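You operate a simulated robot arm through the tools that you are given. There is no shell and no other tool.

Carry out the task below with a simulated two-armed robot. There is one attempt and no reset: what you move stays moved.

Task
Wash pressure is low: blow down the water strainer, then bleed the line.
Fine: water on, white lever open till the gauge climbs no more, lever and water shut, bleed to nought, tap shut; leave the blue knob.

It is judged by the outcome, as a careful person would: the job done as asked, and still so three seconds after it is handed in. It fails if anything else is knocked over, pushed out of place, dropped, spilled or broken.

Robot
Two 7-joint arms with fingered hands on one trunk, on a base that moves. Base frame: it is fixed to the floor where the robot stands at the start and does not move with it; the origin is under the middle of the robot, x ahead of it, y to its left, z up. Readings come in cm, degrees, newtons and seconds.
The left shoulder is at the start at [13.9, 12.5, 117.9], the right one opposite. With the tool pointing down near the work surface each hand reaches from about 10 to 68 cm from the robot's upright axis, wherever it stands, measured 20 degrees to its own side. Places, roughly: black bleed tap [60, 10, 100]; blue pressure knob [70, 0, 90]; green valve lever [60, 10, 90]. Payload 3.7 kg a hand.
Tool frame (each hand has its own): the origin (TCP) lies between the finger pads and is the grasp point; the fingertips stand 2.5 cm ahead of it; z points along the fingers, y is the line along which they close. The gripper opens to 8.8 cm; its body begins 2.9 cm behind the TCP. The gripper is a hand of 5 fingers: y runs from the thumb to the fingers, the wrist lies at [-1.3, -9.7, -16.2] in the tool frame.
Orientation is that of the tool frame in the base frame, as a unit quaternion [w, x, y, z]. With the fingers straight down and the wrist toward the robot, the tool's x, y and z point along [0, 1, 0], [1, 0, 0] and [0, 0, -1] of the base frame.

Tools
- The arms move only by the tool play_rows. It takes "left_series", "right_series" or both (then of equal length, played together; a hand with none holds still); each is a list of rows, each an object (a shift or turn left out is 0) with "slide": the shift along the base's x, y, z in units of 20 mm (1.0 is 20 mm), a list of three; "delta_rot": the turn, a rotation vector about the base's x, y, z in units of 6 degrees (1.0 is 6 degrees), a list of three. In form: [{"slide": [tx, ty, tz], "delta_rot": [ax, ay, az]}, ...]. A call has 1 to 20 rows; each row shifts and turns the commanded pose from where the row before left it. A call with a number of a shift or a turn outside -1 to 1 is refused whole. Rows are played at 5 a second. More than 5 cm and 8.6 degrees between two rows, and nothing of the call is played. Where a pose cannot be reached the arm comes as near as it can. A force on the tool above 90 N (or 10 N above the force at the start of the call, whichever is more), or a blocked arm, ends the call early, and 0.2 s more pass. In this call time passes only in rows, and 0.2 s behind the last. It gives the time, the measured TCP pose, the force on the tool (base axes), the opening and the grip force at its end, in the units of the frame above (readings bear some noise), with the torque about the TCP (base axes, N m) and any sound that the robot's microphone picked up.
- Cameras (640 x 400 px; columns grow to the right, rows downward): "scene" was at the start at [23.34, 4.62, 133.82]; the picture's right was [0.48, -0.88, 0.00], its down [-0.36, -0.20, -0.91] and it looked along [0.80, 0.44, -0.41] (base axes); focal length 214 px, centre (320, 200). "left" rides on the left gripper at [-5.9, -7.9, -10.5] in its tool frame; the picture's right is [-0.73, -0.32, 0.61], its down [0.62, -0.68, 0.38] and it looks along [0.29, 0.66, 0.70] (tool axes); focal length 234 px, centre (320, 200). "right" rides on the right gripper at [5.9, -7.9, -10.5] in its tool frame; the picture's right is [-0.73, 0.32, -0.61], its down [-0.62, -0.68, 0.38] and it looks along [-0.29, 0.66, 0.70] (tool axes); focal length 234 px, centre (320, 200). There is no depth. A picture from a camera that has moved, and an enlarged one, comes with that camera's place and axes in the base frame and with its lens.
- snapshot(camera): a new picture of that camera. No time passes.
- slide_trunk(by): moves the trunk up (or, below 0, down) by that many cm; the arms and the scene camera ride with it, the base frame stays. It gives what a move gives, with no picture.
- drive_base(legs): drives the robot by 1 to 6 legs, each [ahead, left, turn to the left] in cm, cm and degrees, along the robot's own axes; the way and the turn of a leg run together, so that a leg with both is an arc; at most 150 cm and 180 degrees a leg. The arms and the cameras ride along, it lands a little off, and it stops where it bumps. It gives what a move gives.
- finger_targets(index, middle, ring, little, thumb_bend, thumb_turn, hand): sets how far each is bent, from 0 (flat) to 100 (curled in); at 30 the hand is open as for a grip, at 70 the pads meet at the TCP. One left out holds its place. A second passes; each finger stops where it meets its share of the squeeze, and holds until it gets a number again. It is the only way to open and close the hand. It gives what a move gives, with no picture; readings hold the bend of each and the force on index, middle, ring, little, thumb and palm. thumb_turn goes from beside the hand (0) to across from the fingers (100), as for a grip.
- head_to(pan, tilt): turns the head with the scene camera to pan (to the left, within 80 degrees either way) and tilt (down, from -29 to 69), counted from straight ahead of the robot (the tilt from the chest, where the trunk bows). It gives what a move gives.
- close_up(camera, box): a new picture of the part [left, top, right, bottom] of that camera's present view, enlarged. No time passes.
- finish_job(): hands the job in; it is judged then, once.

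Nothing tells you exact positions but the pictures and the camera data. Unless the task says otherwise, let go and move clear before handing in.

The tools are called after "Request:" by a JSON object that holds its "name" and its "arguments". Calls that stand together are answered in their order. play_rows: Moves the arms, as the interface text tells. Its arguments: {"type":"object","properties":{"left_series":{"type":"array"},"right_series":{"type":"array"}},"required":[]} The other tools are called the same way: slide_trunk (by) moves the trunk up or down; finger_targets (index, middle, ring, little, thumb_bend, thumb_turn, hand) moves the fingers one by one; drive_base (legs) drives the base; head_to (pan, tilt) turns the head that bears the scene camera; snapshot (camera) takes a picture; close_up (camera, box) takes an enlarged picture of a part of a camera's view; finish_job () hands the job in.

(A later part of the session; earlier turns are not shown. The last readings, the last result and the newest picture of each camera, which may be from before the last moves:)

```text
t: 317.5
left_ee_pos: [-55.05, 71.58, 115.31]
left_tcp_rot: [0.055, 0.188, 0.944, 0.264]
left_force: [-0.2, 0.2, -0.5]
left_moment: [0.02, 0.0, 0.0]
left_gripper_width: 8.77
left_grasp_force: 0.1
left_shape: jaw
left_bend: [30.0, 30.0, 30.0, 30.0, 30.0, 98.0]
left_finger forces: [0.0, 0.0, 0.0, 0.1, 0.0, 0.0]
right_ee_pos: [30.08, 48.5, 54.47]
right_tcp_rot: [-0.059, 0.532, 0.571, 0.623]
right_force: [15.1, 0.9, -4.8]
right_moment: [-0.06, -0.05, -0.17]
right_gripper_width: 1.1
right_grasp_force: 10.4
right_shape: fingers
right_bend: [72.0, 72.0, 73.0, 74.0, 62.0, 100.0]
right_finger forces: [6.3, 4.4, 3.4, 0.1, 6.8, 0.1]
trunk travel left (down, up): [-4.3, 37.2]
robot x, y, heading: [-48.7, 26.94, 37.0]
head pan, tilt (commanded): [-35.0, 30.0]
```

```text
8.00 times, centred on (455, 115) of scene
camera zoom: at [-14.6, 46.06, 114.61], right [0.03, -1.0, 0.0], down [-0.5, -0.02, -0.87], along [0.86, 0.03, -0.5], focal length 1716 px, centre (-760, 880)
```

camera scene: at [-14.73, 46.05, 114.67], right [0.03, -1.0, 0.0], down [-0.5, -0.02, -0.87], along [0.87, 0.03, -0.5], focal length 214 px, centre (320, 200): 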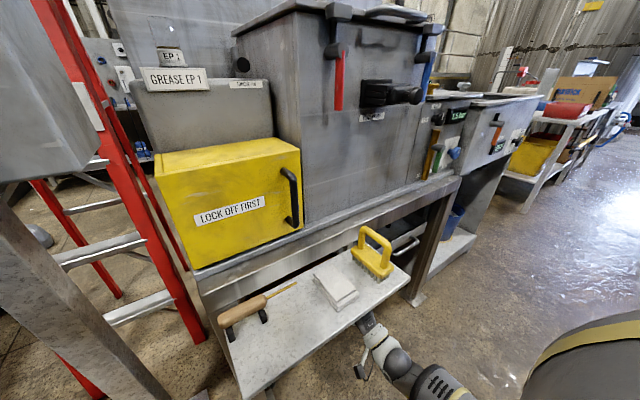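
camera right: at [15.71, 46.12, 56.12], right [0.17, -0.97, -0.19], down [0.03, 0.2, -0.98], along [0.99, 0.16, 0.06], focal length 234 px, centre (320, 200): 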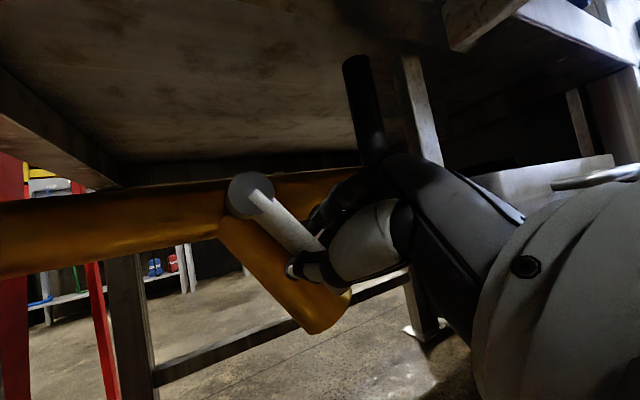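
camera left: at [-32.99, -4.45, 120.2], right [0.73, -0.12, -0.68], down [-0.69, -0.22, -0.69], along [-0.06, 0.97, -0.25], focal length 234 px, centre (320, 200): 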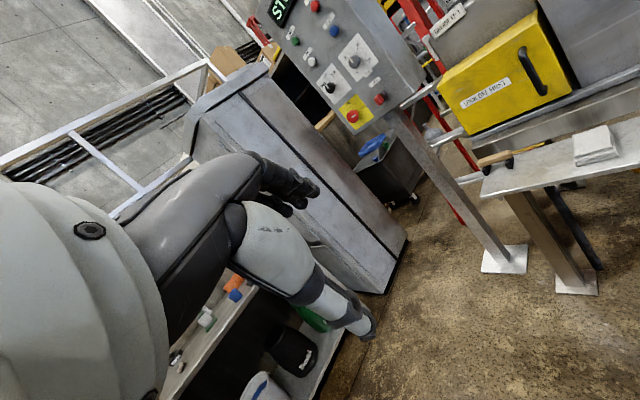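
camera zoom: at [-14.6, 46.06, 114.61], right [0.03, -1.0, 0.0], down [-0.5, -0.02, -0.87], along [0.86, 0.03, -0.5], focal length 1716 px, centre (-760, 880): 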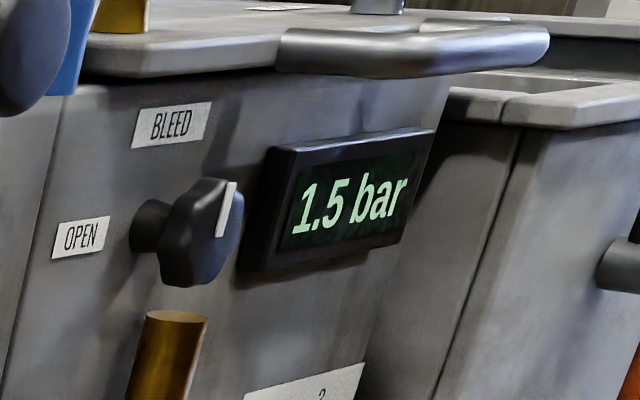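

Lever is now along the branch, with gauge still at 1.5. I'll turn on further and check the gauge again.

Request:
{"name": "play_rows", "arguments": {"right_series": [{"slide": [-0.109, 0.135, -0.159], "delta_rot": [0.647, 0.524, 0]}, {"slide": [-0.118, 0.145, -0.144], "delta_rot": [0.647, 0.524, 0]}, {"slide": [-0.125, 0.154, -0.126], "delta_rot": [0.647, 0.524, 0]}]}}

Request:
{"name": "snapshot", "arguments": {"camera": "right"}}

Request:
{"name": "close_up", "arguments": {"camera": "scene", "box": [430, 90, 480, 140]}}

```text
t: 318.3
left_ee_pos: [-55.04, 71.73, 115.34]
left_tcp_rot: [0.055, 0.189, 0.944, 0.265]
left_force: [0.2, -0.4, 0.4]
left_moment: [-0.04, 0.0, 0.0]
left_gripper_width: 8.78
left_grasp_force: 0.0
left_shape: jaw
left_bend: [30.0, 30.0, 30.0, 30.0, 30.0, 98.0]
left_finger forces: [0.0, 0.1, 0.0, 0.0, 0.1, 0.0]
right_ee_pos: [29.2, 49.28, 53.63]
right_tcp_rot: [-0.159, 0.572, 0.497, 0.633]
right_force: [15.7, 2.7, -7.1]
right_moment: [-0.12, 0.03, -0.21]
right_gripper_width: 1.15
right_grasp_force: 10.5
right_shape: fingers
right_bend: [72.0, 72.0, 73.0, 74.0, 62.0, 100.0]
right_finger forces: [7.3, 4.2, 2.7, 0.0, 6.7, 0.0]
trunk travel left (down, up): [-4.3, 37.2]
robot x, y, heading: [-48.56, 27.01, 36.9]
head pan, tilt (commanded): [-35.0, 30.0]
```

```text
taken
camera right: at [15.35, 46.6, 57.02], right [0.12, -0.91, -0.41], down [-0.12, 0.39, -0.91], along [0.99, 0.16, -0.07], focal length 234 px, centre (320, 200)
```

right: 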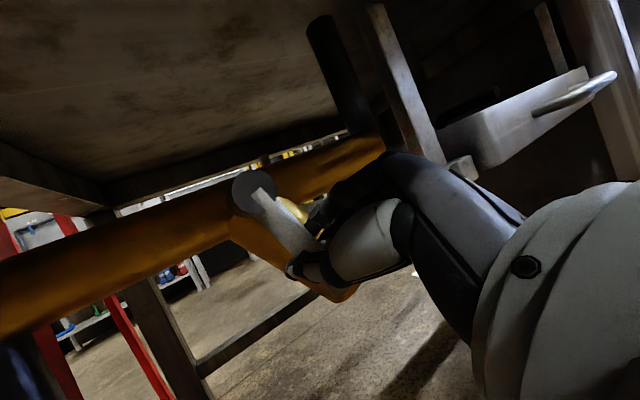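

```text
8.00 times, centred on (455, 115) of scene
camera zoom: at [-14.57, 46.09, 114.61], right [0.03, -1.0, 0.0], down [-0.5, -0.02, -0.87], along [0.86, 0.03, -0.5], focal length 1716 px, centre (-760, 880)
```

zoom: 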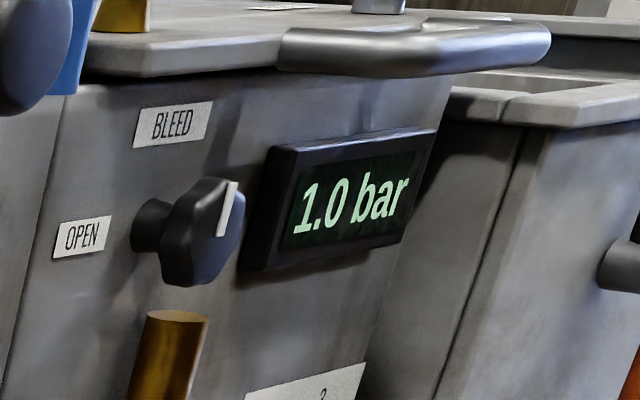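

The valve is opening (pressure dipped to 1.0 bar as it blows down). Taking the lever on toward fully open.

Request:
{"name": "play_rows", "arguments": {"right_series": [{"slide": [-0.132, 0.162, -0.109], "delta_rot": [0.647, 0.524, 0]}, {"slide": [-0.137, 0.169, -0.09], "delta_rot": [0.647, 0.524, 0]}, {"slide": [-0.141, 0.175, -0.071], "delta_rot": [0.647, 0.524, 0]}]}}

Request:
{"name": "close_up", "arguments": {"camera": "scene", "box": [430, 90, 480, 140]}}

Request:
{"name": "play_rows", "arguments": {"right_series": [{"slide": [-0.145, 0.179, -0.051], "delta_rot": [0.647, 0.524, 0]}, {"slide": [-0.147, 0.181, -0.031], "delta_rot": [0.647, 0.524, 0]}]}}

Request:
{"name": "snapshot", "arguments": {"camera": "right"}}

Request:
{"name": "close_up", "arguments": {"camera": "scene", "box": [430, 90, 480, 140]}}

```text
t: 319.1
left_ee_pos: [-54.96, 71.79, 115.31]
left_tcp_rot: [0.056, 0.189, 0.944, 0.266]
left_force: [-0.7, -1.0, -0.6]
left_moment: [0.04, -0.04, 0.0]
left_gripper_width: 8.79
left_grasp_force: 0.0
left_shape: jaw
left_bend: [30.0, 30.0, 30.0, 30.0, 30.0, 98.0]
left_finger forces: [0.0, 0.0, 0.0, 0.0, 0.0, 0.1]
right_ee_pos: [28.38, 50.4, 53.13]
right_tcp_rot: [-0.256, 0.603, 0.416, 0.631]
right_force: [13.6, 4.1, -7.2]
right_moment: [-0.07, -0.01, -0.21]
right_gripper_width: 1.17
right_grasp_force: 10.2
right_shape: fingers
right_bend: [72.0, 72.0, 73.0, 74.0, 62.0, 99.0]
right_finger forces: [7.8, 3.8, 2.1, 0.0, 6.0, 0.1]
trunk travel left (down, up): [-4.3, 37.2]
robot x, y, heading: [-48.61, 26.95, 36.8]
head pan, tilt (commanded): [-35.0, 30.0]
```

```text
8.00 times, centred on (455, 115) of scene
camera zoom: at [-14.59, 46.09, 114.62], right [0.03, -1.0, 0.0], down [-0.5, -0.02, -0.87], along [0.86, 0.03, -0.5], focal length 1716 px, centre (-760, 880)
```

zoom: 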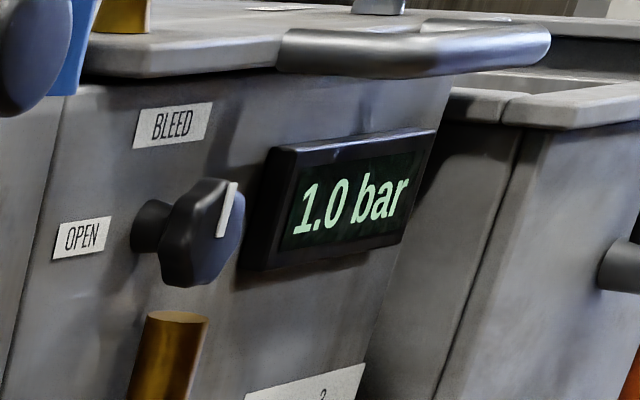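

```text
t: 319.7
left_ee_pos: [-54.99, 71.65, 115.46]
left_tcp_rot: [0.055, 0.189, 0.944, 0.265]
left_force: [0.3, -0.6, 0.4]
left_moment: [0.01, 0.02, -0.01]
left_gripper_width: 8.77
left_grasp_force: 0.0
left_shape: jaw
left_bend: [30.0, 30.0, 30.0, 30.0, 30.0, 98.0]
left_finger forces: [0.1, 0.0, 0.0, 0.1, 0.0, 0.0]
right_ee_pos: [28.11, 50.75, 52.99]
right_tcp_rot: [-0.316, 0.619, 0.356, 0.625]
right_force: [17.9, -9.1, -4.2]
right_moment: [-0.31, -0.06, -0.41]
right_gripper_width: 1.14
right_grasp_force: 15.7
right_shape: fingers
right_bend: [72.0, 72.0, 73.0, 74.0, 62.0, 100.0]
right_finger forces: [7.9, 7.3, 10.8, 0.0, 4.7, 0.0]
trunk travel left (down, up): [-4.3, 37.2]
robot x, y, heading: [-48.63, 27.33, 36.8]
head pan, tilt (commanded): [-35.0, 30.0]
```

```text
taken
camera right: at [15.47, 46.52, 58.78], right [-0.04, -0.72, -0.7], down [-0.34, 0.67, -0.67], along [0.94, 0.21, -0.27], focal length 234 px, centre (320, 200)
```

right: 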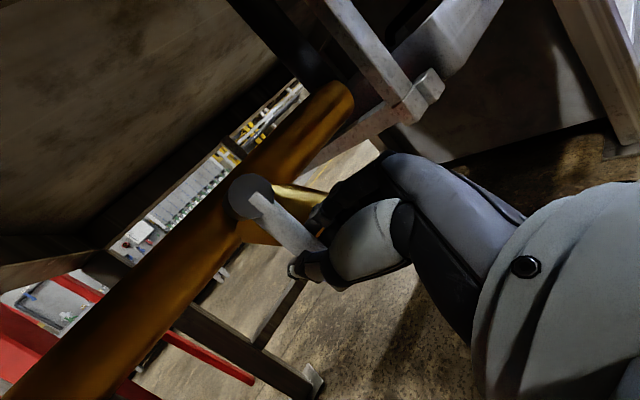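

```text
8.00 times, centred on (455, 115) of scene
camera zoom: at [-14.56, 45.95, 114.64], right [0.03, -1.0, 0.0], down [-0.5, -0.02, -0.87], along [0.86, 0.03, -0.5], focal length 1716 px, centre (-760, 880)
```

zoom: 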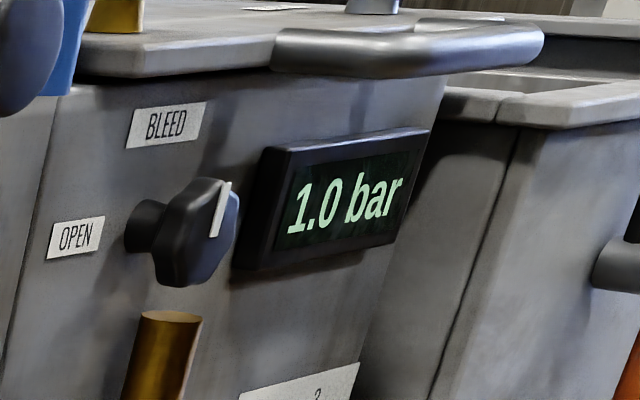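

The lever has reached its stop (fully open). Now holding and letting time pass while watching the gauge.

Request:
{"name": "play_rows", "arguments": {"right_series": [{"slide": [0, 0, 0]}, {"slide": [0, 0, 0]}, {"slide": [0, 0, 0]}, {"slide": [0, 0, 0]}, {"slide": [0, 0, 0]}, {"slide": [0, 0, 0]}, {"slide": [0, 0, 0]}, {"slide": [0, 0, 0]}, {"slide": [0, 0, 0]}, {"slide": [0, 0, 0]}]}}

Request:
{"name": "close_up", "arguments": {"camera": "scene", "box": [430, 90, 480, 140]}}

Request:
{"name": "play_rows", "arguments": {"right_series": [{"slide": [0, 0, 0]}, {"slide": [0, 0, 0]}, {"slide": [0, 0, 0]}, {"slide": [0, 0, 0]}, {"slide": [0, 0, 0]}, {"slide": [0, 0, 0]}, {"slide": [0, 0, 0]}, {"slide": [0, 0, 0]}, {"slide": [0, 0, 0]}, {"slide": [0, 0, 0]}]}}

Request:
{"name": "close_up", "arguments": {"camera": "scene", "box": [430, 90, 480, 140]}}

```text
t: 321.9
left_ee_pos: [-55.03, 71.71, 115.31]
left_tcp_rot: [0.055, 0.189, 0.944, 0.265]
left_force: [-0.7, 0.2, 0.4]
left_moment: [0.02, 0.03, -0.01]
left_gripper_width: 8.76
left_grasp_force: 0.1
left_shape: jaw
left_bend: [30.0, 30.0, 30.0, 30.0, 30.0, 98.0]
left_finger forces: [0.0, 0.0, 0.0, 0.0, 0.0, 0.0]
right_ee_pos: [28.1, 50.78, 53.09]
right_tcp_rot: [-0.317, 0.618, 0.357, 0.625]
right_force: [17.8, -19.4, -4.8]
right_moment: [-0.43, -0.09, -0.52]
right_gripper_width: 1.11
right_grasp_force: 17.2
right_shape: fingers
right_bend: [72.0, 64.0, 73.0, 74.0, 63.0, 100.0]
right_finger forces: [8.8, 8.5, 13.2, 0.1, 4.1, 0.1]
trunk travel left (down, up): [-4.3, 37.2]
robot x, y, heading: [-48.44, 27.14, 37.0]
head pan, tilt (commanded): [-35.0, 30.0]
```

```text
8.00 times, centred on (455, 115) of scene
camera zoom: at [-14.59, 45.95, 114.64], right [0.03, -1.0, 0.0], down [-0.5, -0.02, -0.87], along [0.86, 0.03, -0.5], focal length 1716 px, centre (-760, 880)
```

zoom: 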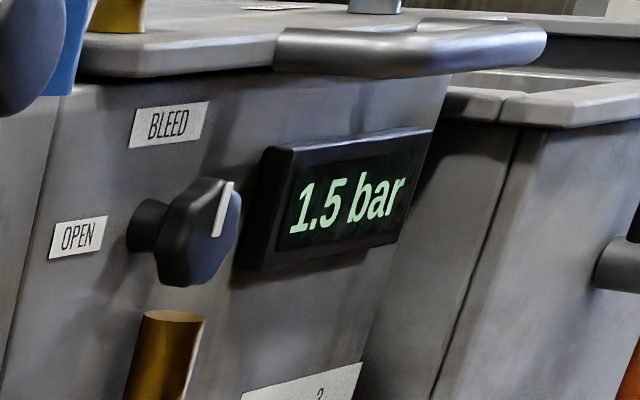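

```text
t: 324.1
left_ee_pos: [-55.06, 71.68, 115.32]
left_tcp_rot: [0.055, 0.188, 0.944, 0.265]
left_force: [-0.1, -0.1, 0.5]
left_moment: [-0.01, -0.03, 0.03]
left_gripper_width: 8.78
left_grasp_force: 0.1
left_shape: jaw
left_bend: [30.0, 30.0, 30.0, 30.0, 30.0, 98.0]
left_finger forces: [0.0, 0.0, 0.1, 0.0, 0.0, 0.0]
right_ee_pos: [28.09, 50.74, 53.06]
right_tcp_rot: [-0.316, 0.619, 0.356, 0.625]
right_force: [17.0, -18.3, -4.5]
right_moment: [-0.41, -0.09, -0.48]
right_gripper_width: 1.12
right_grasp_force: 17.5
right_shape: fingers
right_bend: [72.0, 64.0, 73.0, 74.0, 63.0, 100.0]
right_finger forces: [8.7, 8.6, 13.3, 0.0, 4.2, 0.0]
trunk travel left (down, up): [-4.3, 37.2]
robot x, y, heading: [-48.72, 26.5, 36.9]
head pan, tilt (commanded): [-35.0, 30.0]
```

```text
8.00 times, centred on (455, 115) of scene
camera zoom: at [-14.58, 45.95, 114.64], right [0.03, -1.0, 0.0], down [-0.5, -0.02, -0.87], along [0.86, 0.03, -0.5], focal length 1716 px, centre (-760, 880)
```

zoom: 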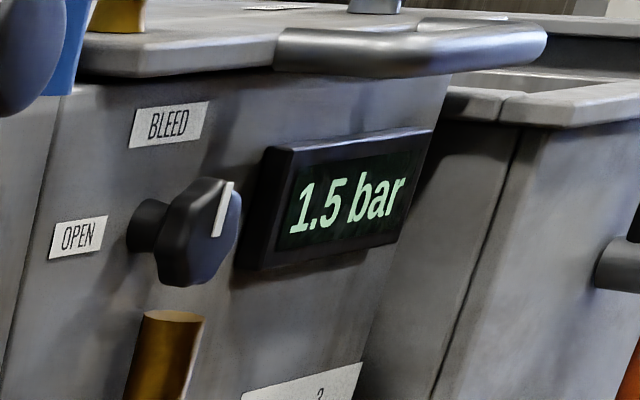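

It is climbing (1.0 → 1.5). Continuing to wait.

Request:
{"name": "play_rows", "arguments": {"right_series": [{"slide": [0, 0, 0]}, {"slide": [0, 0, 0]}, {"slide": [0, 0, 0]}, {"slide": [0, 0, 0]}, {"slide": [0, 0, 0]}, {"slide": [0, 0, 0]}, {"slide": [0, 0, 0]}, {"slide": [0, 0, 0]}, {"slide": [0, 0, 0]}, {"slide": [0, 0, 0]}, {"slide": [0, 0, 0]}, {"slide": [0, 0, 0]}, {"slide": [0, 0, 0]}, {"slide": [0, 0, 0]}, {"slide": [0, 0, 0]}]}}

Request:
{"name": "close_up", "arguments": {"camera": "scene", "box": [430, 90, 480, 140]}}

Request:
{"name": "play_rows", "arguments": {"right_series": [{"slide": [0, 0, 0]}, {"slide": [0, 0, 0]}, {"slide": [0, 0, 0]}, {"slide": [0, 0, 0]}, {"slide": [0, 0, 0]}, {"slide": [0, 0, 0]}, {"slide": [0, 0, 0]}, {"slide": [0, 0, 0]}, {"slide": [0, 0, 0]}, {"slide": [0, 0, 0]}, {"slide": [0, 0, 0]}, {"slide": [0, 0, 0]}, {"slide": [0, 0, 0]}, {"slide": [0, 0, 0]}, {"slide": [0, 0, 0]}]}}

Request:
{"name": "close_up", "arguments": {"camera": "scene", "box": [430, 90, 480, 140]}}

```text
t: 327.3
left_ee_pos: [-55.09, 71.7, 115.38]
left_tcp_rot: [0.055, 0.189, 0.944, 0.264]
left_force: [0.4, 0.4, -0.4]
left_moment: [0.0, 0.0, 0.02]
left_gripper_width: 8.77
left_grasp_force: 0.1
left_shape: jaw
left_bend: [30.0, 30.0, 30.0, 30.0, 30.0, 98.0]
left_finger forces: [0.0, 0.1, 0.0, 0.0, 0.0, 0.0]
right_ee_pos: [28.11, 50.8, 53.07]
right_tcp_rot: [-0.317, 0.618, 0.356, 0.625]
right_force: [17.5, -20.2, -5.7]
right_moment: [-0.46, -0.07, -0.5]
right_gripper_width: 1.12
right_grasp_force: 17.8
right_shape: fingers
right_bend: [72.0, 64.0, 73.0, 74.0, 63.0, 100.0]
right_finger forces: [8.7, 8.5, 13.3, 0.1, 4.1, 0.1]
trunk travel left (down, up): [-4.3, 37.2]
robot x, y, heading: [-48.7, 27.34, 36.8]
head pan, tilt (commanded): [-35.0, 30.0]
```

```text
8.00 times, centred on (455, 115) of scene
camera zoom: at [-14.58, 45.95, 114.64], right [0.03, -1.0, 0.0], down [-0.5, -0.02, -0.87], along [0.86, 0.03, -0.5], focal length 1716 px, centre (-760, 880)
```

zoom: 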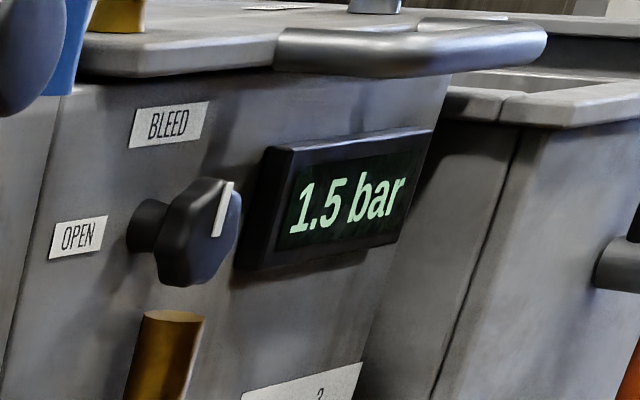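

```text
t: 330.5
left_ee_pos: [-54.97, 71.67, 115.27]
left_tcp_rot: [0.056, 0.188, 0.944, 0.265]
left_force: [0.3, -0.5, -0.2]
left_moment: [0.01, 0.02, 0.01]
left_gripper_width: 8.79
left_grasp_force: 0.1
left_shape: jaw
left_bend: [30.0, 30.0, 30.0, 30.0, 30.0, 98.0]
left_finger forces: [0.0, 0.1, 0.0, 0.0, 0.1, 0.0]
right_ee_pos: [28.0, 50.8, 52.99]
right_tcp_rot: [-0.316, 0.619, 0.356, 0.625]
right_force: [16.0, -19.1, -6.0]
right_moment: [-0.37, -0.08, -0.49]
right_gripper_width: 1.1
right_grasp_force: 17.8
right_shape: fingers
right_bend: [72.0, 64.0, 73.0, 74.0, 63.0, 100.0]
right_finger forces: [8.7, 8.4, 13.3, 0.1, 4.2, 0.0]
trunk travel left (down, up): [-4.3, 37.2]
robot x, y, heading: [-48.47, 26.83, 37.1]
head pan, tilt (commanded): [-35.0, 30.0]
```

```text
8.00 times, centred on (455, 115) of scene
camera zoom: at [-14.58, 45.95, 114.64], right [0.03, -1.0, 0.0], down [-0.5, -0.02, -0.87], along [0.86, 0.03, -0.5], focal length 1716 px, centre (-760, 880)
```

zoom: 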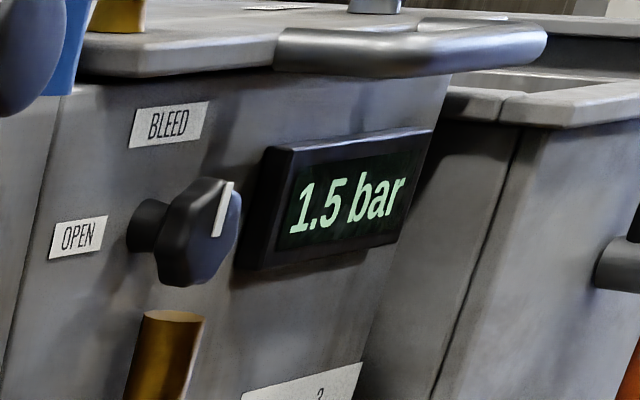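

Request:
{"name": "play_rows", "arguments": {"right_series": [{"slide": [0, 0, 0]}, {"slide": [0, 0, 0]}, {"slide": [0, 0, 0]}, {"slide": [0, 0, 0]}, {"slide": [0, 0, 0]}, {"slide": [0, 0, 0]}, {"slide": [0, 0, 0]}, {"slide": [0, 0, 0]}, {"slide": [0, 0, 0]}, {"slide": [0, 0, 0]}, {"slide": [0, 0, 0]}, {"slide": [0, 0, 0]}, {"slide": [0, 0, 0]}, {"slide": [0, 0, 0]}, {"slide": [0, 0, 0]}, {"slide": [0, 0, 0]}, {"slide": [0, 0, 0]}, {"slide": [0, 0, 0]}, {"slide": [0, 0, 0]}, {"slide": [0, 0, 0]}]}}

Request:
{"name": "close_up", "arguments": {"camera": "scene", "box": [430, 90, 480, 140]}}

Request:
{"name": "play_rows", "arguments": {"right_series": [{"slide": [0, 0, 0]}, {"slide": [0, 0, 0]}, {"slide": [0, 0, 0]}, {"slide": [0, 0, 0]}, {"slide": [0, 0, 0]}, {"slide": [0, 0, 0]}, {"slide": [0, 0, 0]}, {"slide": [0, 0, 0]}, {"slide": [0, 0, 0]}, {"slide": [0, 0, 0]}, {"slide": [0, 0, 0]}, {"slide": [0, 0, 0]}, {"slide": [0, 0, 0]}, {"slide": [0, 0, 0]}, {"slide": [0, 0, 0]}, {"slide": [0, 0, 0]}, {"slide": [0, 0, 0]}, {"slide": [0, 0, 0]}, {"slide": [0, 0, 0]}, {"slide": [0, 0, 0]}]}}

Request:
{"name": "close_up", "arguments": {"camera": "scene", "box": [430, 90, 480, 140]}}

```text
t: 334.7
left_ee_pos: [-54.96, 71.57, 115.37]
left_tcp_rot: [0.055, 0.189, 0.944, 0.265]
left_force: [0.6, -0.4, 0.2]
left_moment: [0.01, 0.01, -0.02]
left_gripper_width: 8.76
left_grasp_force: 0.0
left_shape: jaw
left_bend: [30.0, 30.0, 30.0, 30.0, 30.0, 98.0]
left_finger forces: [0.0, 0.1, 0.0, 0.1, 0.1, 0.0]
right_ee_pos: [27.99, 50.77, 53.1]
right_tcp_rot: [-0.316, 0.619, 0.356, 0.625]
right_force: [17.8, -19.3, -5.3]
right_moment: [-0.45, -0.09, -0.52]
right_gripper_width: 1.12
right_grasp_force: 17.3
right_shape: fingers
right_bend: [72.0, 64.0, 73.0, 74.0, 63.0, 100.0]
right_finger forces: [8.6, 8.4, 13.2, 0.1, 4.1, 0.0]
trunk travel left (down, up): [-4.3, 37.2]
robot x, y, heading: [-48.98, 27.07, 36.8]
head pan, tilt (commanded): [-35.0, 30.0]
```

```text
8.00 times, centred on (455, 115) of scene
camera zoom: at [-14.58, 45.95, 114.64], right [0.03, -1.0, 0.0], down [-0.5, -0.02, -0.87], along [0.86, 0.03, -0.5], focal length 1716 px, centre (-760, 880)
```

zoom: 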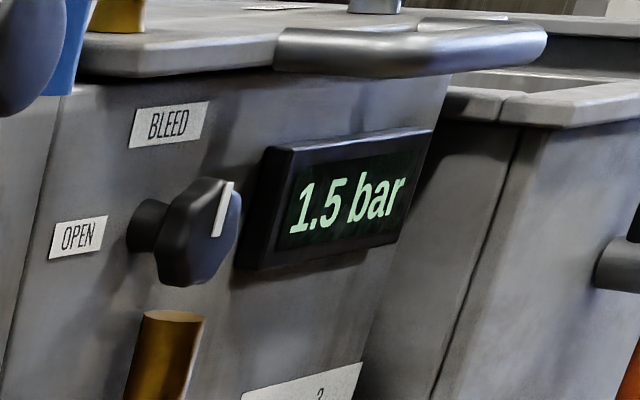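

```text
t: 338.9
left_ee_pos: [-55.04, 71.64, 115.46]
left_tcp_rot: [0.056, 0.188, 0.944, 0.265]
left_force: [0.4, -0.1, 0.2]
left_moment: [0.01, 0.0, -0.01]
left_gripper_width: 8.77
left_grasp_force: 0.0
left_shape: jaw
left_bend: [30.0, 30.0, 30.0, 30.0, 30.0, 98.0]
left_finger forces: [0.0, 0.1, 0.0, 0.0, 0.1, 0.0]
right_ee_pos: [28.07, 50.77, 53.05]
right_tcp_rot: [-0.316, 0.618, 0.356, 0.625]
right_force: [16.7, -19.3, -3.9]
right_moment: [-0.41, -0.06, -0.51]
right_gripper_width: 1.09
right_grasp_force: 17.2
right_shape: fingers
right_bend: [72.0, 64.0, 73.0, 74.0, 63.0, 100.0]
right_finger forces: [8.7, 8.5, 13.2, 0.0, 4.0, 0.0]
trunk travel left (down, up): [-4.3, 37.2]
robot x, y, heading: [-48.33, 26.78, 36.9]
head pan, tilt (commanded): [-35.0, 30.0]
```

```text
8.00 times, centred on (455, 115) of scene
camera zoom: at [-14.58, 45.95, 114.64], right [0.03, -1.0, 0.0], down [-0.5, -0.02, -0.87], along [0.86, 0.03, -0.5], focal length 1716 px, centre (-760, 880)
```

zoom: 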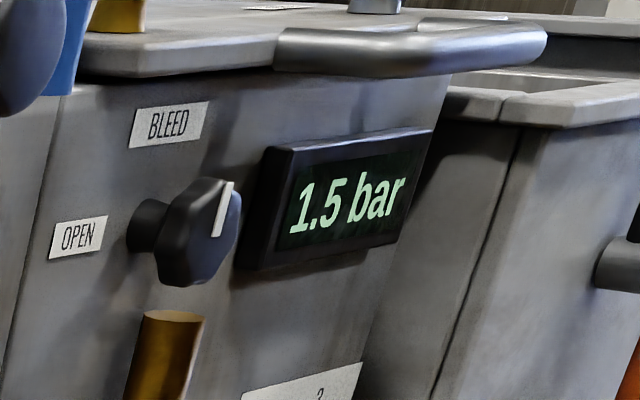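

The gauge has sat at 1.5 for about 17 s, but its display moves in half-bar steps, so I'll wait a bit longer to be sure it climbs no more.

Request:
{"name": "play_rows", "arguments": {"right_series": [{"slide": [0, 0, 0]}, {"slide": [0, 0, 0]}, {"slide": [0, 0, 0]}, {"slide": [0, 0, 0]}, {"slide": [0, 0, 0]}, {"slide": [0, 0, 0]}, {"slide": [0, 0, 0]}, {"slide": [0, 0, 0]}, {"slide": [0, 0, 0]}, {"slide": [0, 0, 0]}, {"slide": [0, 0, 0]}, {"slide": [0, 0, 0]}, {"slide": [0, 0, 0]}, {"slide": [0, 0, 0]}, {"slide": [0, 0, 0]}, {"slide": [0, 0, 0]}, {"slide": [0, 0, 0]}, {"slide": [0, 0, 0]}, {"slide": [0, 0, 0]}, {"slide": [0, 0, 0]}]}}

Request:
{"name": "close_up", "arguments": {"camera": "scene", "box": [430, 90, 480, 140]}}

Request:
{"name": "play_rows", "arguments": {"right_series": [{"slide": [0, 0, 0]}, {"slide": [0, 0, 0]}, {"slide": [0, 0, 0]}, {"slide": [0, 0, 0]}, {"slide": [0, 0, 0]}, {"slide": [0, 0, 0]}, {"slide": [0, 0, 0]}, {"slide": [0, 0, 0]}, {"slide": [0, 0, 0]}, {"slide": [0, 0, 0]}, {"slide": [0, 0, 0]}, {"slide": [0, 0, 0]}, {"slide": [0, 0, 0]}, {"slide": [0, 0, 0]}, {"slide": [0, 0, 0]}, {"slide": [0, 0, 0]}, {"slide": [0, 0, 0]}, {"slide": [0, 0, 0]}, {"slide": [0, 0, 0]}, {"slide": [0, 0, 0]}]}}

Request:
{"name": "close_up", "arguments": {"camera": "scene", "box": [430, 90, 480, 140]}}

Request:
{"name": "close_up", "arguments": {"camera": "right", "box": [180, 120, 380, 300]}}

```text
t: 343.1
left_ee_pos: [-54.96, 71.63, 115.36]
left_tcp_rot: [0.055, 0.188, 0.944, 0.264]
left_force: [-0.8, 0.4, 0.1]
left_moment: [0.01, 0.05, -0.02]
left_gripper_width: 8.79
left_grasp_force: 0.2
left_shape: jaw
left_bend: [30.0, 30.0, 30.0, 30.0, 30.0, 98.0]
left_finger forces: [0.0, 0.1, 0.0, 0.0, 0.0, 0.0]
right_ee_pos: [28.05, 50.89, 53.07]
right_tcp_rot: [-0.316, 0.618, 0.357, 0.625]
right_force: [17.2, -19.3, -4.5]
right_moment: [-0.42, -0.07, -0.5]
right_gripper_width: 1.1
right_grasp_force: 17.0
right_shape: fingers
right_bend: [72.0, 64.0, 73.0, 74.0, 63.0, 100.0]
right_finger forces: [8.7, 8.5, 13.2, 0.0, 4.0, 0.0]
trunk travel left (down, up): [-4.3, 37.2]
robot x, y, heading: [-48.79, 27.0, 36.9]
head pan, tilt (commanded): [-35.0, 30.0]
```

```text
8.00 times, centred on (455, 115) of scene
camera zoom: at [-14.58, 45.95, 114.64], right [0.03, -1.0, 0.0], down [-0.5, -0.02, -0.87], along [0.86, 0.03, -0.5], focal length 1716 px, centre (-760, 880)
```

zoom: 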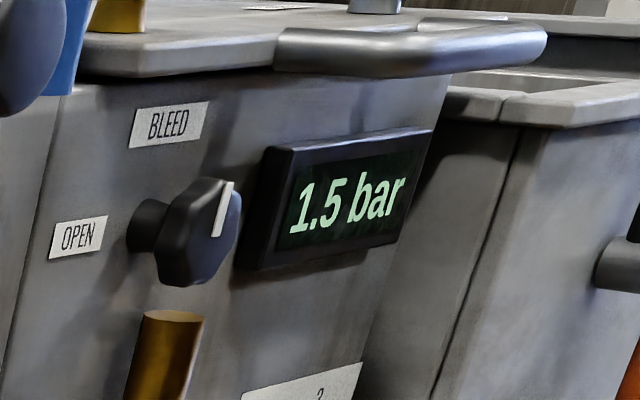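

```text
t: 347.3
left_ee_pos: [-55.09, 71.69, 115.39]
left_tcp_rot: [0.055, 0.188, 0.944, 0.265]
left_force: [-0.2, 0.1, 0.2]
left_moment: [-0.01, 0.03, -0.02]
left_gripper_width: 8.8
left_grasp_force: 0.0
left_shape: jaw
left_bend: [30.0, 30.0, 30.0, 30.0, 30.0, 98.0]
left_finger forces: [0.0, 0.1, 0.0, 0.0, 0.1, 0.0]
right_ee_pos: [28.08, 50.9, 53.11]
right_tcp_rot: [-0.316, 0.618, 0.357, 0.625]
right_force: [17.6, -19.3, -4.7]
right_moment: [-0.39, -0.03, -0.52]
right_gripper_width: 1.09
right_grasp_force: 17.0
right_shape: fingers
right_bend: [72.0, 64.0, 73.0, 74.0, 63.0, 100.0]
right_finger forces: [8.7, 8.5, 13.1, 0.1, 4.1, 0.1]
trunk travel left (down, up): [-4.3, 37.2]
robot x, y, heading: [-48.21, 27.19, 36.8]
head pan, tilt (commanded): [-35.0, 30.0]
```

```text
8.00 times, centred on (455, 115) of scene
camera zoom: at [-14.58, 45.95, 114.64], right [0.03, -1.0, 0.0], down [-0.5, -0.02, -0.87], along [0.86, 0.03, -0.5], focal length 1716 px, centre (-760, 880)
```

zoom: 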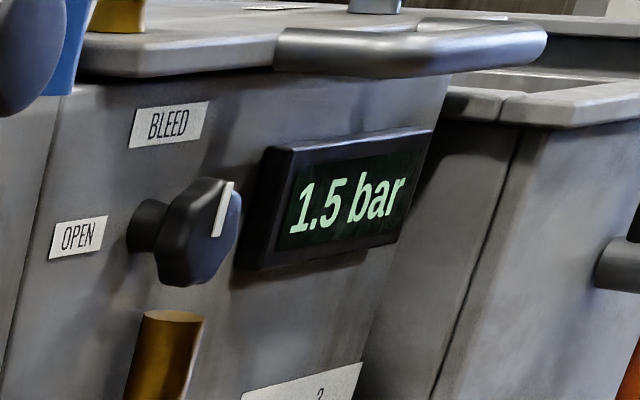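

```text
2.22 times, centred on (280, 210) of right
camera zoom: at [15.43, 46.63, 58.78], right [-0.04, -0.72, -0.7], down [-0.34, 0.66, -0.67], along [0.94, 0.21, -0.27], focal length 520 px, centre (409, 178)
```

zoom: 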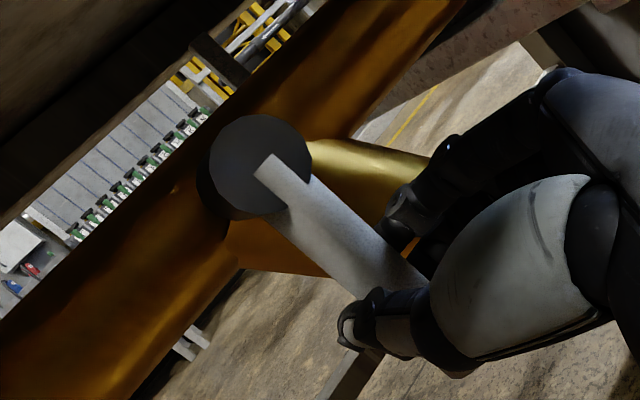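

Steady at 1.5 for 25 s: it climbs no more. Now closing the white lever by reversing the arc.

Request:
{"name": "play_rows", "arguments": {"right_series": [{"slide": [0.147, -0.181, 0.031], "delta_rot": [-0.647, -0.524, 0]}, {"slide": [0.145, -0.179, 0.051], "delta_rot": [-0.647, -0.524, 0]}, {"slide": [0.141, -0.175, 0.071], "delta_rot": [-0.647, -0.524, 0]}, {"slide": [0.137, -0.169, 0.09], "delta_rot": [-0.647, -0.524, 0]}, {"slide": [0.132, -0.162, 0.109], "delta_rot": [-0.647, -0.524, 0]}, {"slide": [0.125, -0.154, 0.126], "delta_rot": [-0.647, -0.524, 0]}, {"slide": [0.118, -0.145, 0.144], "delta_rot": [-0.647, -0.524, 0]}, {"slide": [0.109, -0.135, 0.159], "delta_rot": [-0.647, -0.524, 0]}, {"slide": [0.1, -0.124, 0.174], "delta_rot": [-0.647, -0.524, 0]}, {"slide": [0.09, -0.112, 0.187], "delta_rot": [-0.647, -0.524, 0]}]}}

Request:
{"name": "snapshot", "arguments": {"camera": "right"}}

Request:
{"name": "close_up", "arguments": {"camera": "scene", "box": [430, 90, 480, 140]}}

```text
t: 349.5
left_ee_pos: [-55.11, 71.75, 115.21]
left_tcp_rot: [0.057, 0.19, 0.944, 0.264]
left_force: [0.0, 0.0, 0.3]
left_moment: [0.01, 0.0, 0.03]
left_gripper_width: 8.76
left_grasp_force: 0.1
left_shape: jaw
left_bend: [30.0, 30.0, 30.0, 30.0, 30.0, 98.0]
left_finger forces: [0.1, 0.0, 0.1, 0.0, 0.1, 0.1]
right_ee_pos: [30.27, 47.89, 55.48]
right_tcp_rot: [0.009, 0.497, 0.614, 0.613]
right_force: [0.5, 4.7, -3.0]
right_moment: [-0.01, -0.01, 0.03]
right_gripper_width: 1.25
right_grasp_force: 6.9
right_shape: fingers
right_bend: [73.0, 73.0, 74.0, 74.0, 59.0, 99.0]
right_finger forces: [3.2, 2.0, 0.0, 0.1, 9.0, 0.1]
trunk travel left (down, up): [-4.3, 37.2]
robot x, y, heading: [-48.58, 27.28, 36.7]
head pan, tilt (commanded): [-35.0, 30.0]
```

```text
taken
camera right: at [15.95, 45.8, 55.67], right [0.18, -0.98, -0.04], down [0.14, 0.06, -0.99], along [0.97, 0.17, 0.15], focal length 234 px, centre (320, 200)
```

right: 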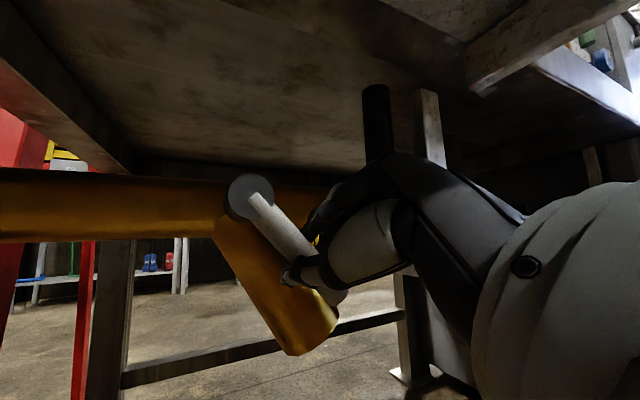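

```text
8.00 times, centred on (455, 115) of scene
camera zoom: at [-14.72, 46.07, 114.66], right [0.03, -1.0, 0.0], down [-0.5, -0.02, -0.87], along [0.87, 0.03, -0.5], focal length 1716 px, centre (-760, 880)
```

zoom: 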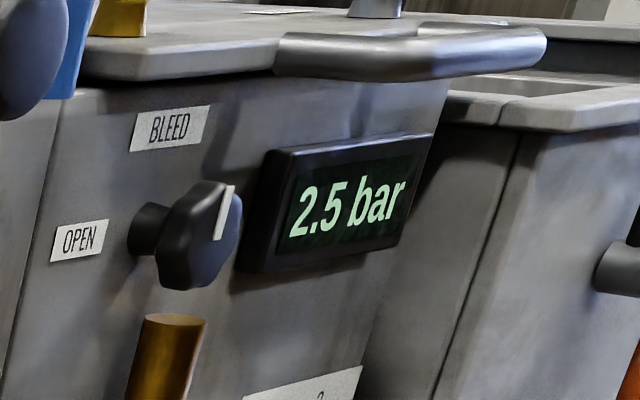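

Pressure is up to 2.5 bar as the lever closes, so the strainer is clear. Continuing to fully closed.

Request:
{"name": "play_rows", "arguments": {"right_series": [{"slide": [0.08, -0.098, 0.199], "delta_rot": [-0.647, -0.524, 0]}, {"slide": [0.068, -0.085, 0.209], "delta_rot": [-0.647, -0.524, 0]}, {"slide": [0.057, -0.07, 0.218], "delta_rot": [-0.647, -0.524, 0]}, {"slide": [0.045, -0.055, 0.225], "delta_rot": [-0.647, -0.524, 0]}, {"slide": [0.032, -0.04, 0.23], "delta_rot": [-0.647, -0.524, 0]}, {"slide": [0.019, -0.024, 0.234], "delta_rot": [-0.647, -0.524, 0]}, {"slide": [0.007, -0.008, 0.235], "delta_rot": [-0.647, -0.524, 0]}]}}

Request:
{"name": "snapshot", "arguments": {"camera": "right"}}

Request:
{"name": "close_up", "arguments": {"camera": "scene", "box": [430, 90, 480, 140]}}

```text
t: 351.1
left_ee_pos: [-55.05, 71.77, 115.36]
left_tcp_rot: [0.056, 0.189, 0.944, 0.264]
left_force: [-1.2, 0.6, -0.1]
left_moment: [-0.02, 0.0, 0.01]
left_gripper_width: 8.79
left_grasp_force: 0.1
left_shape: jaw
left_bend: [30.0, 30.0, 30.0, 30.0, 30.0, 98.0]
left_finger forces: [0.1, 0.1, 0.1, 0.0, 0.0, 0.0]
right_ee_pos: [30.78, 47.21, 58.56]
right_tcp_rot: [0.241, 0.358, 0.727, 0.534]
right_force: [-4.6, 2.2, -4.5]
right_moment: [-0.01, 0.11, 0.05]
right_gripper_width: 1.15
right_grasp_force: 7.0
right_shape: fingers
right_bend: [73.0, 74.0, 74.0, 74.0, 59.0, 98.0]
right_finger forces: [2.7, 1.5, 0.0, 0.1, 9.9, 0.0]
trunk travel left (down, up): [-4.3, 37.2]
robot x, y, heading: [-48.39, 27.09, 36.9]
head pan, tilt (commanded): [-35.0, 30.0]
```

```text
taken
camera right: at [17.3, 44.08, 54.59], right [0.1, -0.88, 0.47], down [0.49, -0.37, -0.79], along [0.86, 0.31, 0.4], focal length 234 px, centre (320, 200)
```

right: 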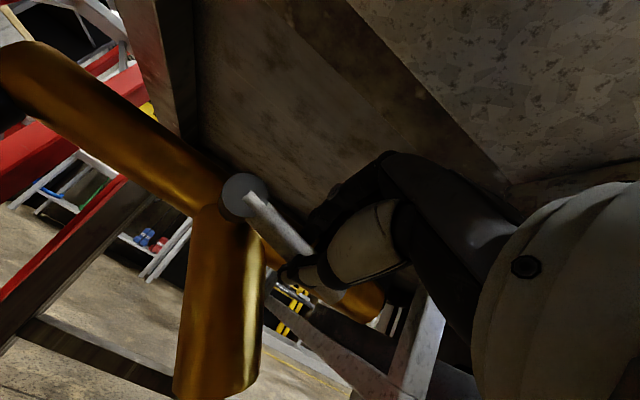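

```text
8.00 times, centred on (455, 115) of scene
camera zoom: at [-14.7, 46.07, 114.66], right [0.03, -1.0, 0.0], down [-0.5, -0.02, -0.87], along [0.87, 0.03, -0.5], focal length 1716 px, centre (-760, 880)
```

zoom: 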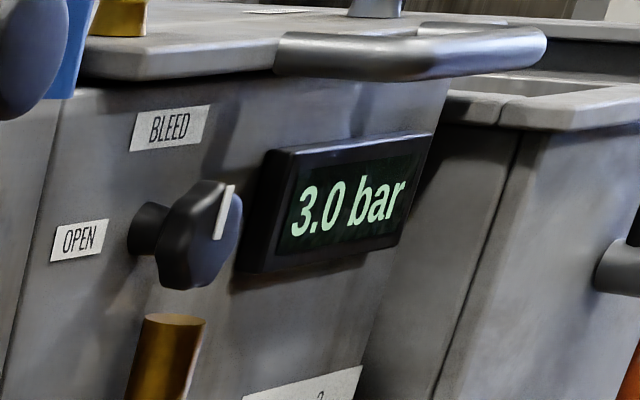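

3.0 bar now. The lever is still about 10° short of horizontal, so I'll lift a little more until it meets its stop.

Request:
{"name": "play_rows", "arguments": {"right_series": [{"slide": [-0.007, 0.008, 0.235], "delta_rot": [-0.4, -0.32, 0]}, {"slide": [-0.019, 0.024, 0.234], "delta_rot": [-0.4, -0.32, 0]}]}}

Request:
{"name": "snapshot", "arguments": {"camera": "right"}}

```text
t: 351.7
left_ee_pos: [-55.1, 71.79, 115.35]
left_tcp_rot: [0.056, 0.189, 0.944, 0.264]
left_force: [0.8, 0.2, -0.5]
left_moment: [0.02, -0.01, -0.01]
left_gripper_width: 8.79
left_grasp_force: 0.0
left_shape: jaw
left_bend: [30.0, 30.0, 30.0, 30.0, 30.0, 98.0]
left_finger forces: [0.1, 0.0, 0.1, 0.0, 0.1, 0.1]
right_ee_pos: [33.04, 45.47, 59.17]
right_tcp_rot: [0.274, 0.326, 0.741, 0.52]
right_force: [-5.1, 7.5, -4.5]
right_moment: [0.04, 0.06, 0.09]
right_gripper_width: 0.81
right_grasp_force: 6.7
right_shape: fingers
right_bend: [73.0, 73.0, 74.0, 74.0, 61.0, 95.0]
right_finger forces: [2.8, 1.9, 0.0, 0.1, 8.9, 0.0]
right hand out of reach, approached as far as the arm can: row 1, 2
trunk travel left (down, up): [-4.3, 37.2]
robot x, y, heading: [-48.72, 27.03, 36.8]
head pan, tilt (commanded): [-35.0, 30.0]
```

```text
taken
camera right: at [19.82, 41.84, 54.66], right [0.07, -0.84, 0.54], down [0.55, -0.42, -0.72], along [0.83, 0.35, 0.43], focal length 234 px, centre (320, 200)
```

right: 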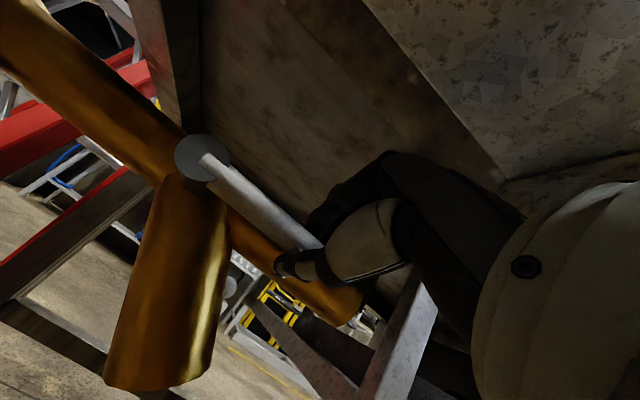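

Request:
{"name": "close_up", "arguments": {"camera": "right", "box": [100, 60, 400, 330]}}

Request:
{"name": "close_up", "arguments": {"camera": "scene", "box": [430, 90, 480, 140]}}

```text
1.48 times, centred on (250, 195) of right
camera zoom: at [19.82, 41.84, 54.66], right [0.07, -0.84, 0.54], down [0.55, -0.42, -0.72], along [0.83, 0.35, 0.43], focal length 347 px, centre (424, 207)
```

zoom: 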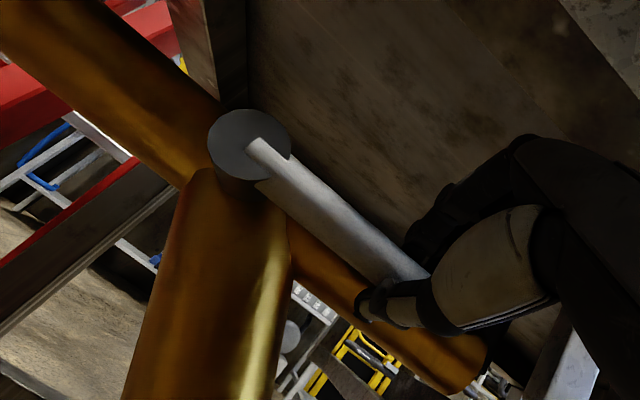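

```text
8.00 times, centred on (455, 115) of scene
camera zoom: at [-14.71, 46.1, 114.66], right [0.03, -1.0, 0.0], down [-0.5, -0.02, -0.87], along [0.87, 0.03, -0.5], focal length 1716 px, centre (-760, 880)
```

zoom: 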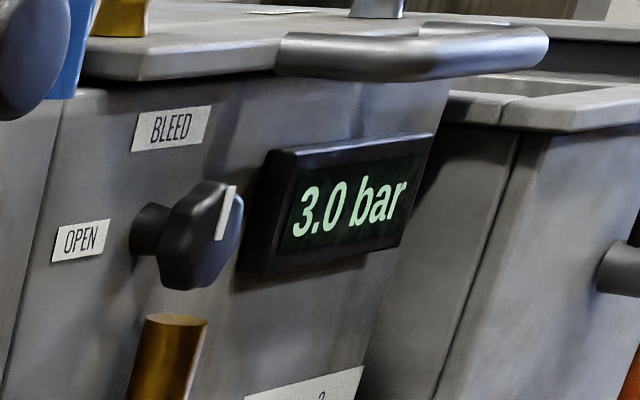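

The lever is parallel to the pipe again, as it was at first. I'll nudge up slightly to confirm it's against its stop.

Request:
{"name": "play_rows", "arguments": {"right_series": [{"slide": [0, 0, 0.2]}, {"slide": [0, 0, 0.2]}]}}

Request:
{"name": "close_up", "arguments": {"camera": "right", "box": [100, 60, 400, 330]}}

```text
t: 352.3
left_ee_pos: [-55.0, 71.8, 115.23]
left_tcp_rot: [0.056, 0.188, 0.944, 0.264]
left_force: [0.1, -0.1, 0.2]
left_moment: [-0.01, -0.02, -0.01]
left_gripper_width: 8.79
left_grasp_force: 0.1
left_shape: jaw
left_bend: [30.0, 30.0, 30.0, 30.0, 30.0, 98.0]
left_finger forces: [0.1, 0.0, 0.0, 0.2, 0.1, 0.0]
right_ee_pos: [33.37, 45.07, 59.58]
right_tcp_rot: [0.276, 0.329, 0.742, 0.515]
right_force: [-6.7, 7.9, -13.8]
right_moment: [0.07, 0.17, 0.03]
right_gripper_width: 1.09
right_grasp_force: 7.7
right_shape: fingers
right_bend: [74.0, 74.0, 74.0, 74.0, 58.0, 93.0]
right_finger forces: [0.9, 0.0, 0.0, 0.0, 13.8, 0.0]
right hand out of reach, approached as far as the arm can: row 1
trunk travel left (down, up): [-4.3, 37.2]
robot x, y, heading: [-48.28, 27.33, 37.0]
head pan, tilt (commanded): [-35.0, 30.0]
```

```text
1.48 times, centred on (250, 195) of right
camera zoom: at [20.11, 41.48, 55.16], right [0.07, -0.83, 0.55], down [0.54, -0.43, -0.72], along [0.84, 0.35, 0.42], focal length 347 px, centre (424, 207)
```

zoom: 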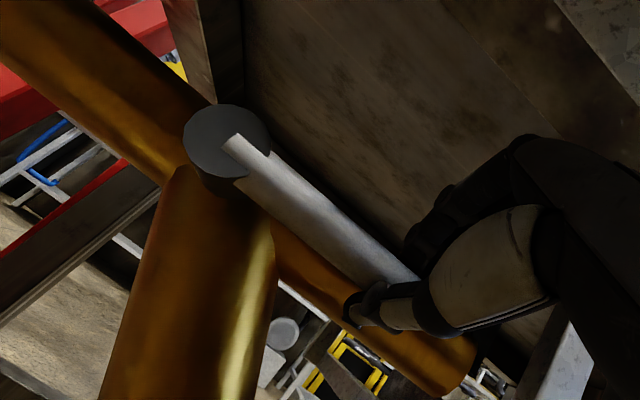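

The lever is firmly against its closed stop. Opening the hand and withdrawing straight back.

Request:
{"name": "finger_targets", "arguments": {"hand": "right", "index": 46, "middle": 46, "ring": 46, "little": 46, "thumb_bend": 38}}

Request:
{"name": "play_rows", "arguments": {"right_series": [{"slide": [-0.4, -0.32, -0.2]}, {"slide": [-0.4, -0.32, -0.2]}, {"slide": [-0.4, -0.32, 0]}, {"slide": [-0.4, -0.32, 0]}]}}

Request:
{"name": "snapshot", "arguments": {"camera": "right"}}

```text
t: 353.3
left_ee_pos: [-55.26, 71.76, 115.31]
left_tcp_rot: [0.056, 0.188, 0.944, 0.265]
left_force: [-0.2, 0.4, -0.3]
left_moment: [-0.02, 0.01, -0.01]
left_gripper_width: 8.79
left_grasp_force: 0.2
left_shape: jaw
left_bend: [30.0, 30.0, 30.0, 30.0, 30.0, 98.0]
left_finger forces: [0.0, 0.1, 0.0, 0.0, 0.0, 0.0]
right_ee_pos: [33.39, 45.07, 60.05]
right_tcp_rot: [0.277, 0.328, 0.741, 0.517]
right_force: [0.8, 0.2, -0.5]
right_moment: [0.0, -0.02, 0.01]
right_gripper_width: 5.84
right_grasp_force: 0.0
right_shape: fingers
right_bend: [46.0, 46.0, 46.0, 46.0, 38.0, 100.0]
right_finger forces: [0.0, 0.1, 0.0, 0.1, 0.0, 0.0]
trunk travel left (down, up): [-4.3, 37.2]
robot x, y, heading: [-48.6, 26.9, 36.8]
head pan, tilt (commanded): [-35.0, 30.0]
```

```text
t: 354.3
left_ee_pos: [-55.08, 71.69, 115.25]
left_tcp_rot: [0.056, 0.189, 0.944, 0.265]
left_force: [-0.7, -1.0, -0.9]
left_moment: [-0.01, -0.05, -0.01]
left_gripper_width: 8.78
left_grasp_force: 0.0
left_shape: jaw
left_bend: [30.0, 30.0, 30.0, 30.0, 30.0, 98.0]
left_finger forces: [0.0, 0.1, 0.1, 0.2, 0.0, 0.1]
right_ee_pos: [30.5, 42.13, 59.12]
right_tcp_rot: [0.276, 0.328, 0.74, 0.518]
right_force: [-0.2, 0.7, -0.8]
right_moment: [-0.02, 0.02, 0.01]
right_gripper_width: 5.86
right_grasp_force: 0.0
right_shape: fingers
right_bend: [46.0, 46.0, 46.0, 46.0, 38.0, 100.0]
right_finger forces: [0.0, 0.0, 0.0, 0.0, 0.0, 0.0]
right hand out of reach, approached as far as the arm can: row 2
trunk travel left (down, up): [-4.3, 37.2]
robot x, y, heading: [-48.73, 26.95, 37.0]
head pan, tilt (commanded): [-35.0, 30.0]
```

```text
taken
camera right: at [17.25, 38.67, 54.54], right [0.07, -0.84, 0.54], down [0.55, -0.43, -0.72], along [0.84, 0.35, 0.43], focal length 234 px, centre (320, 200)
```

right: 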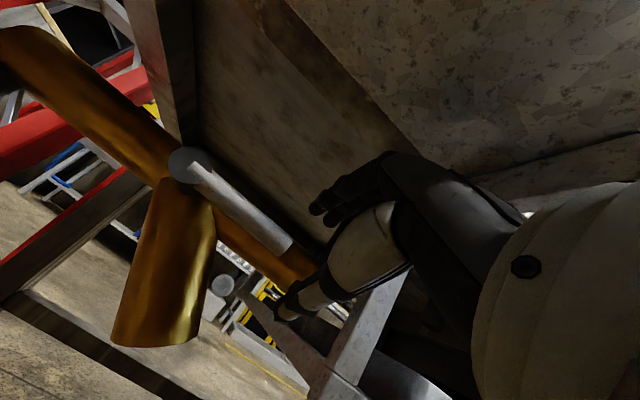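

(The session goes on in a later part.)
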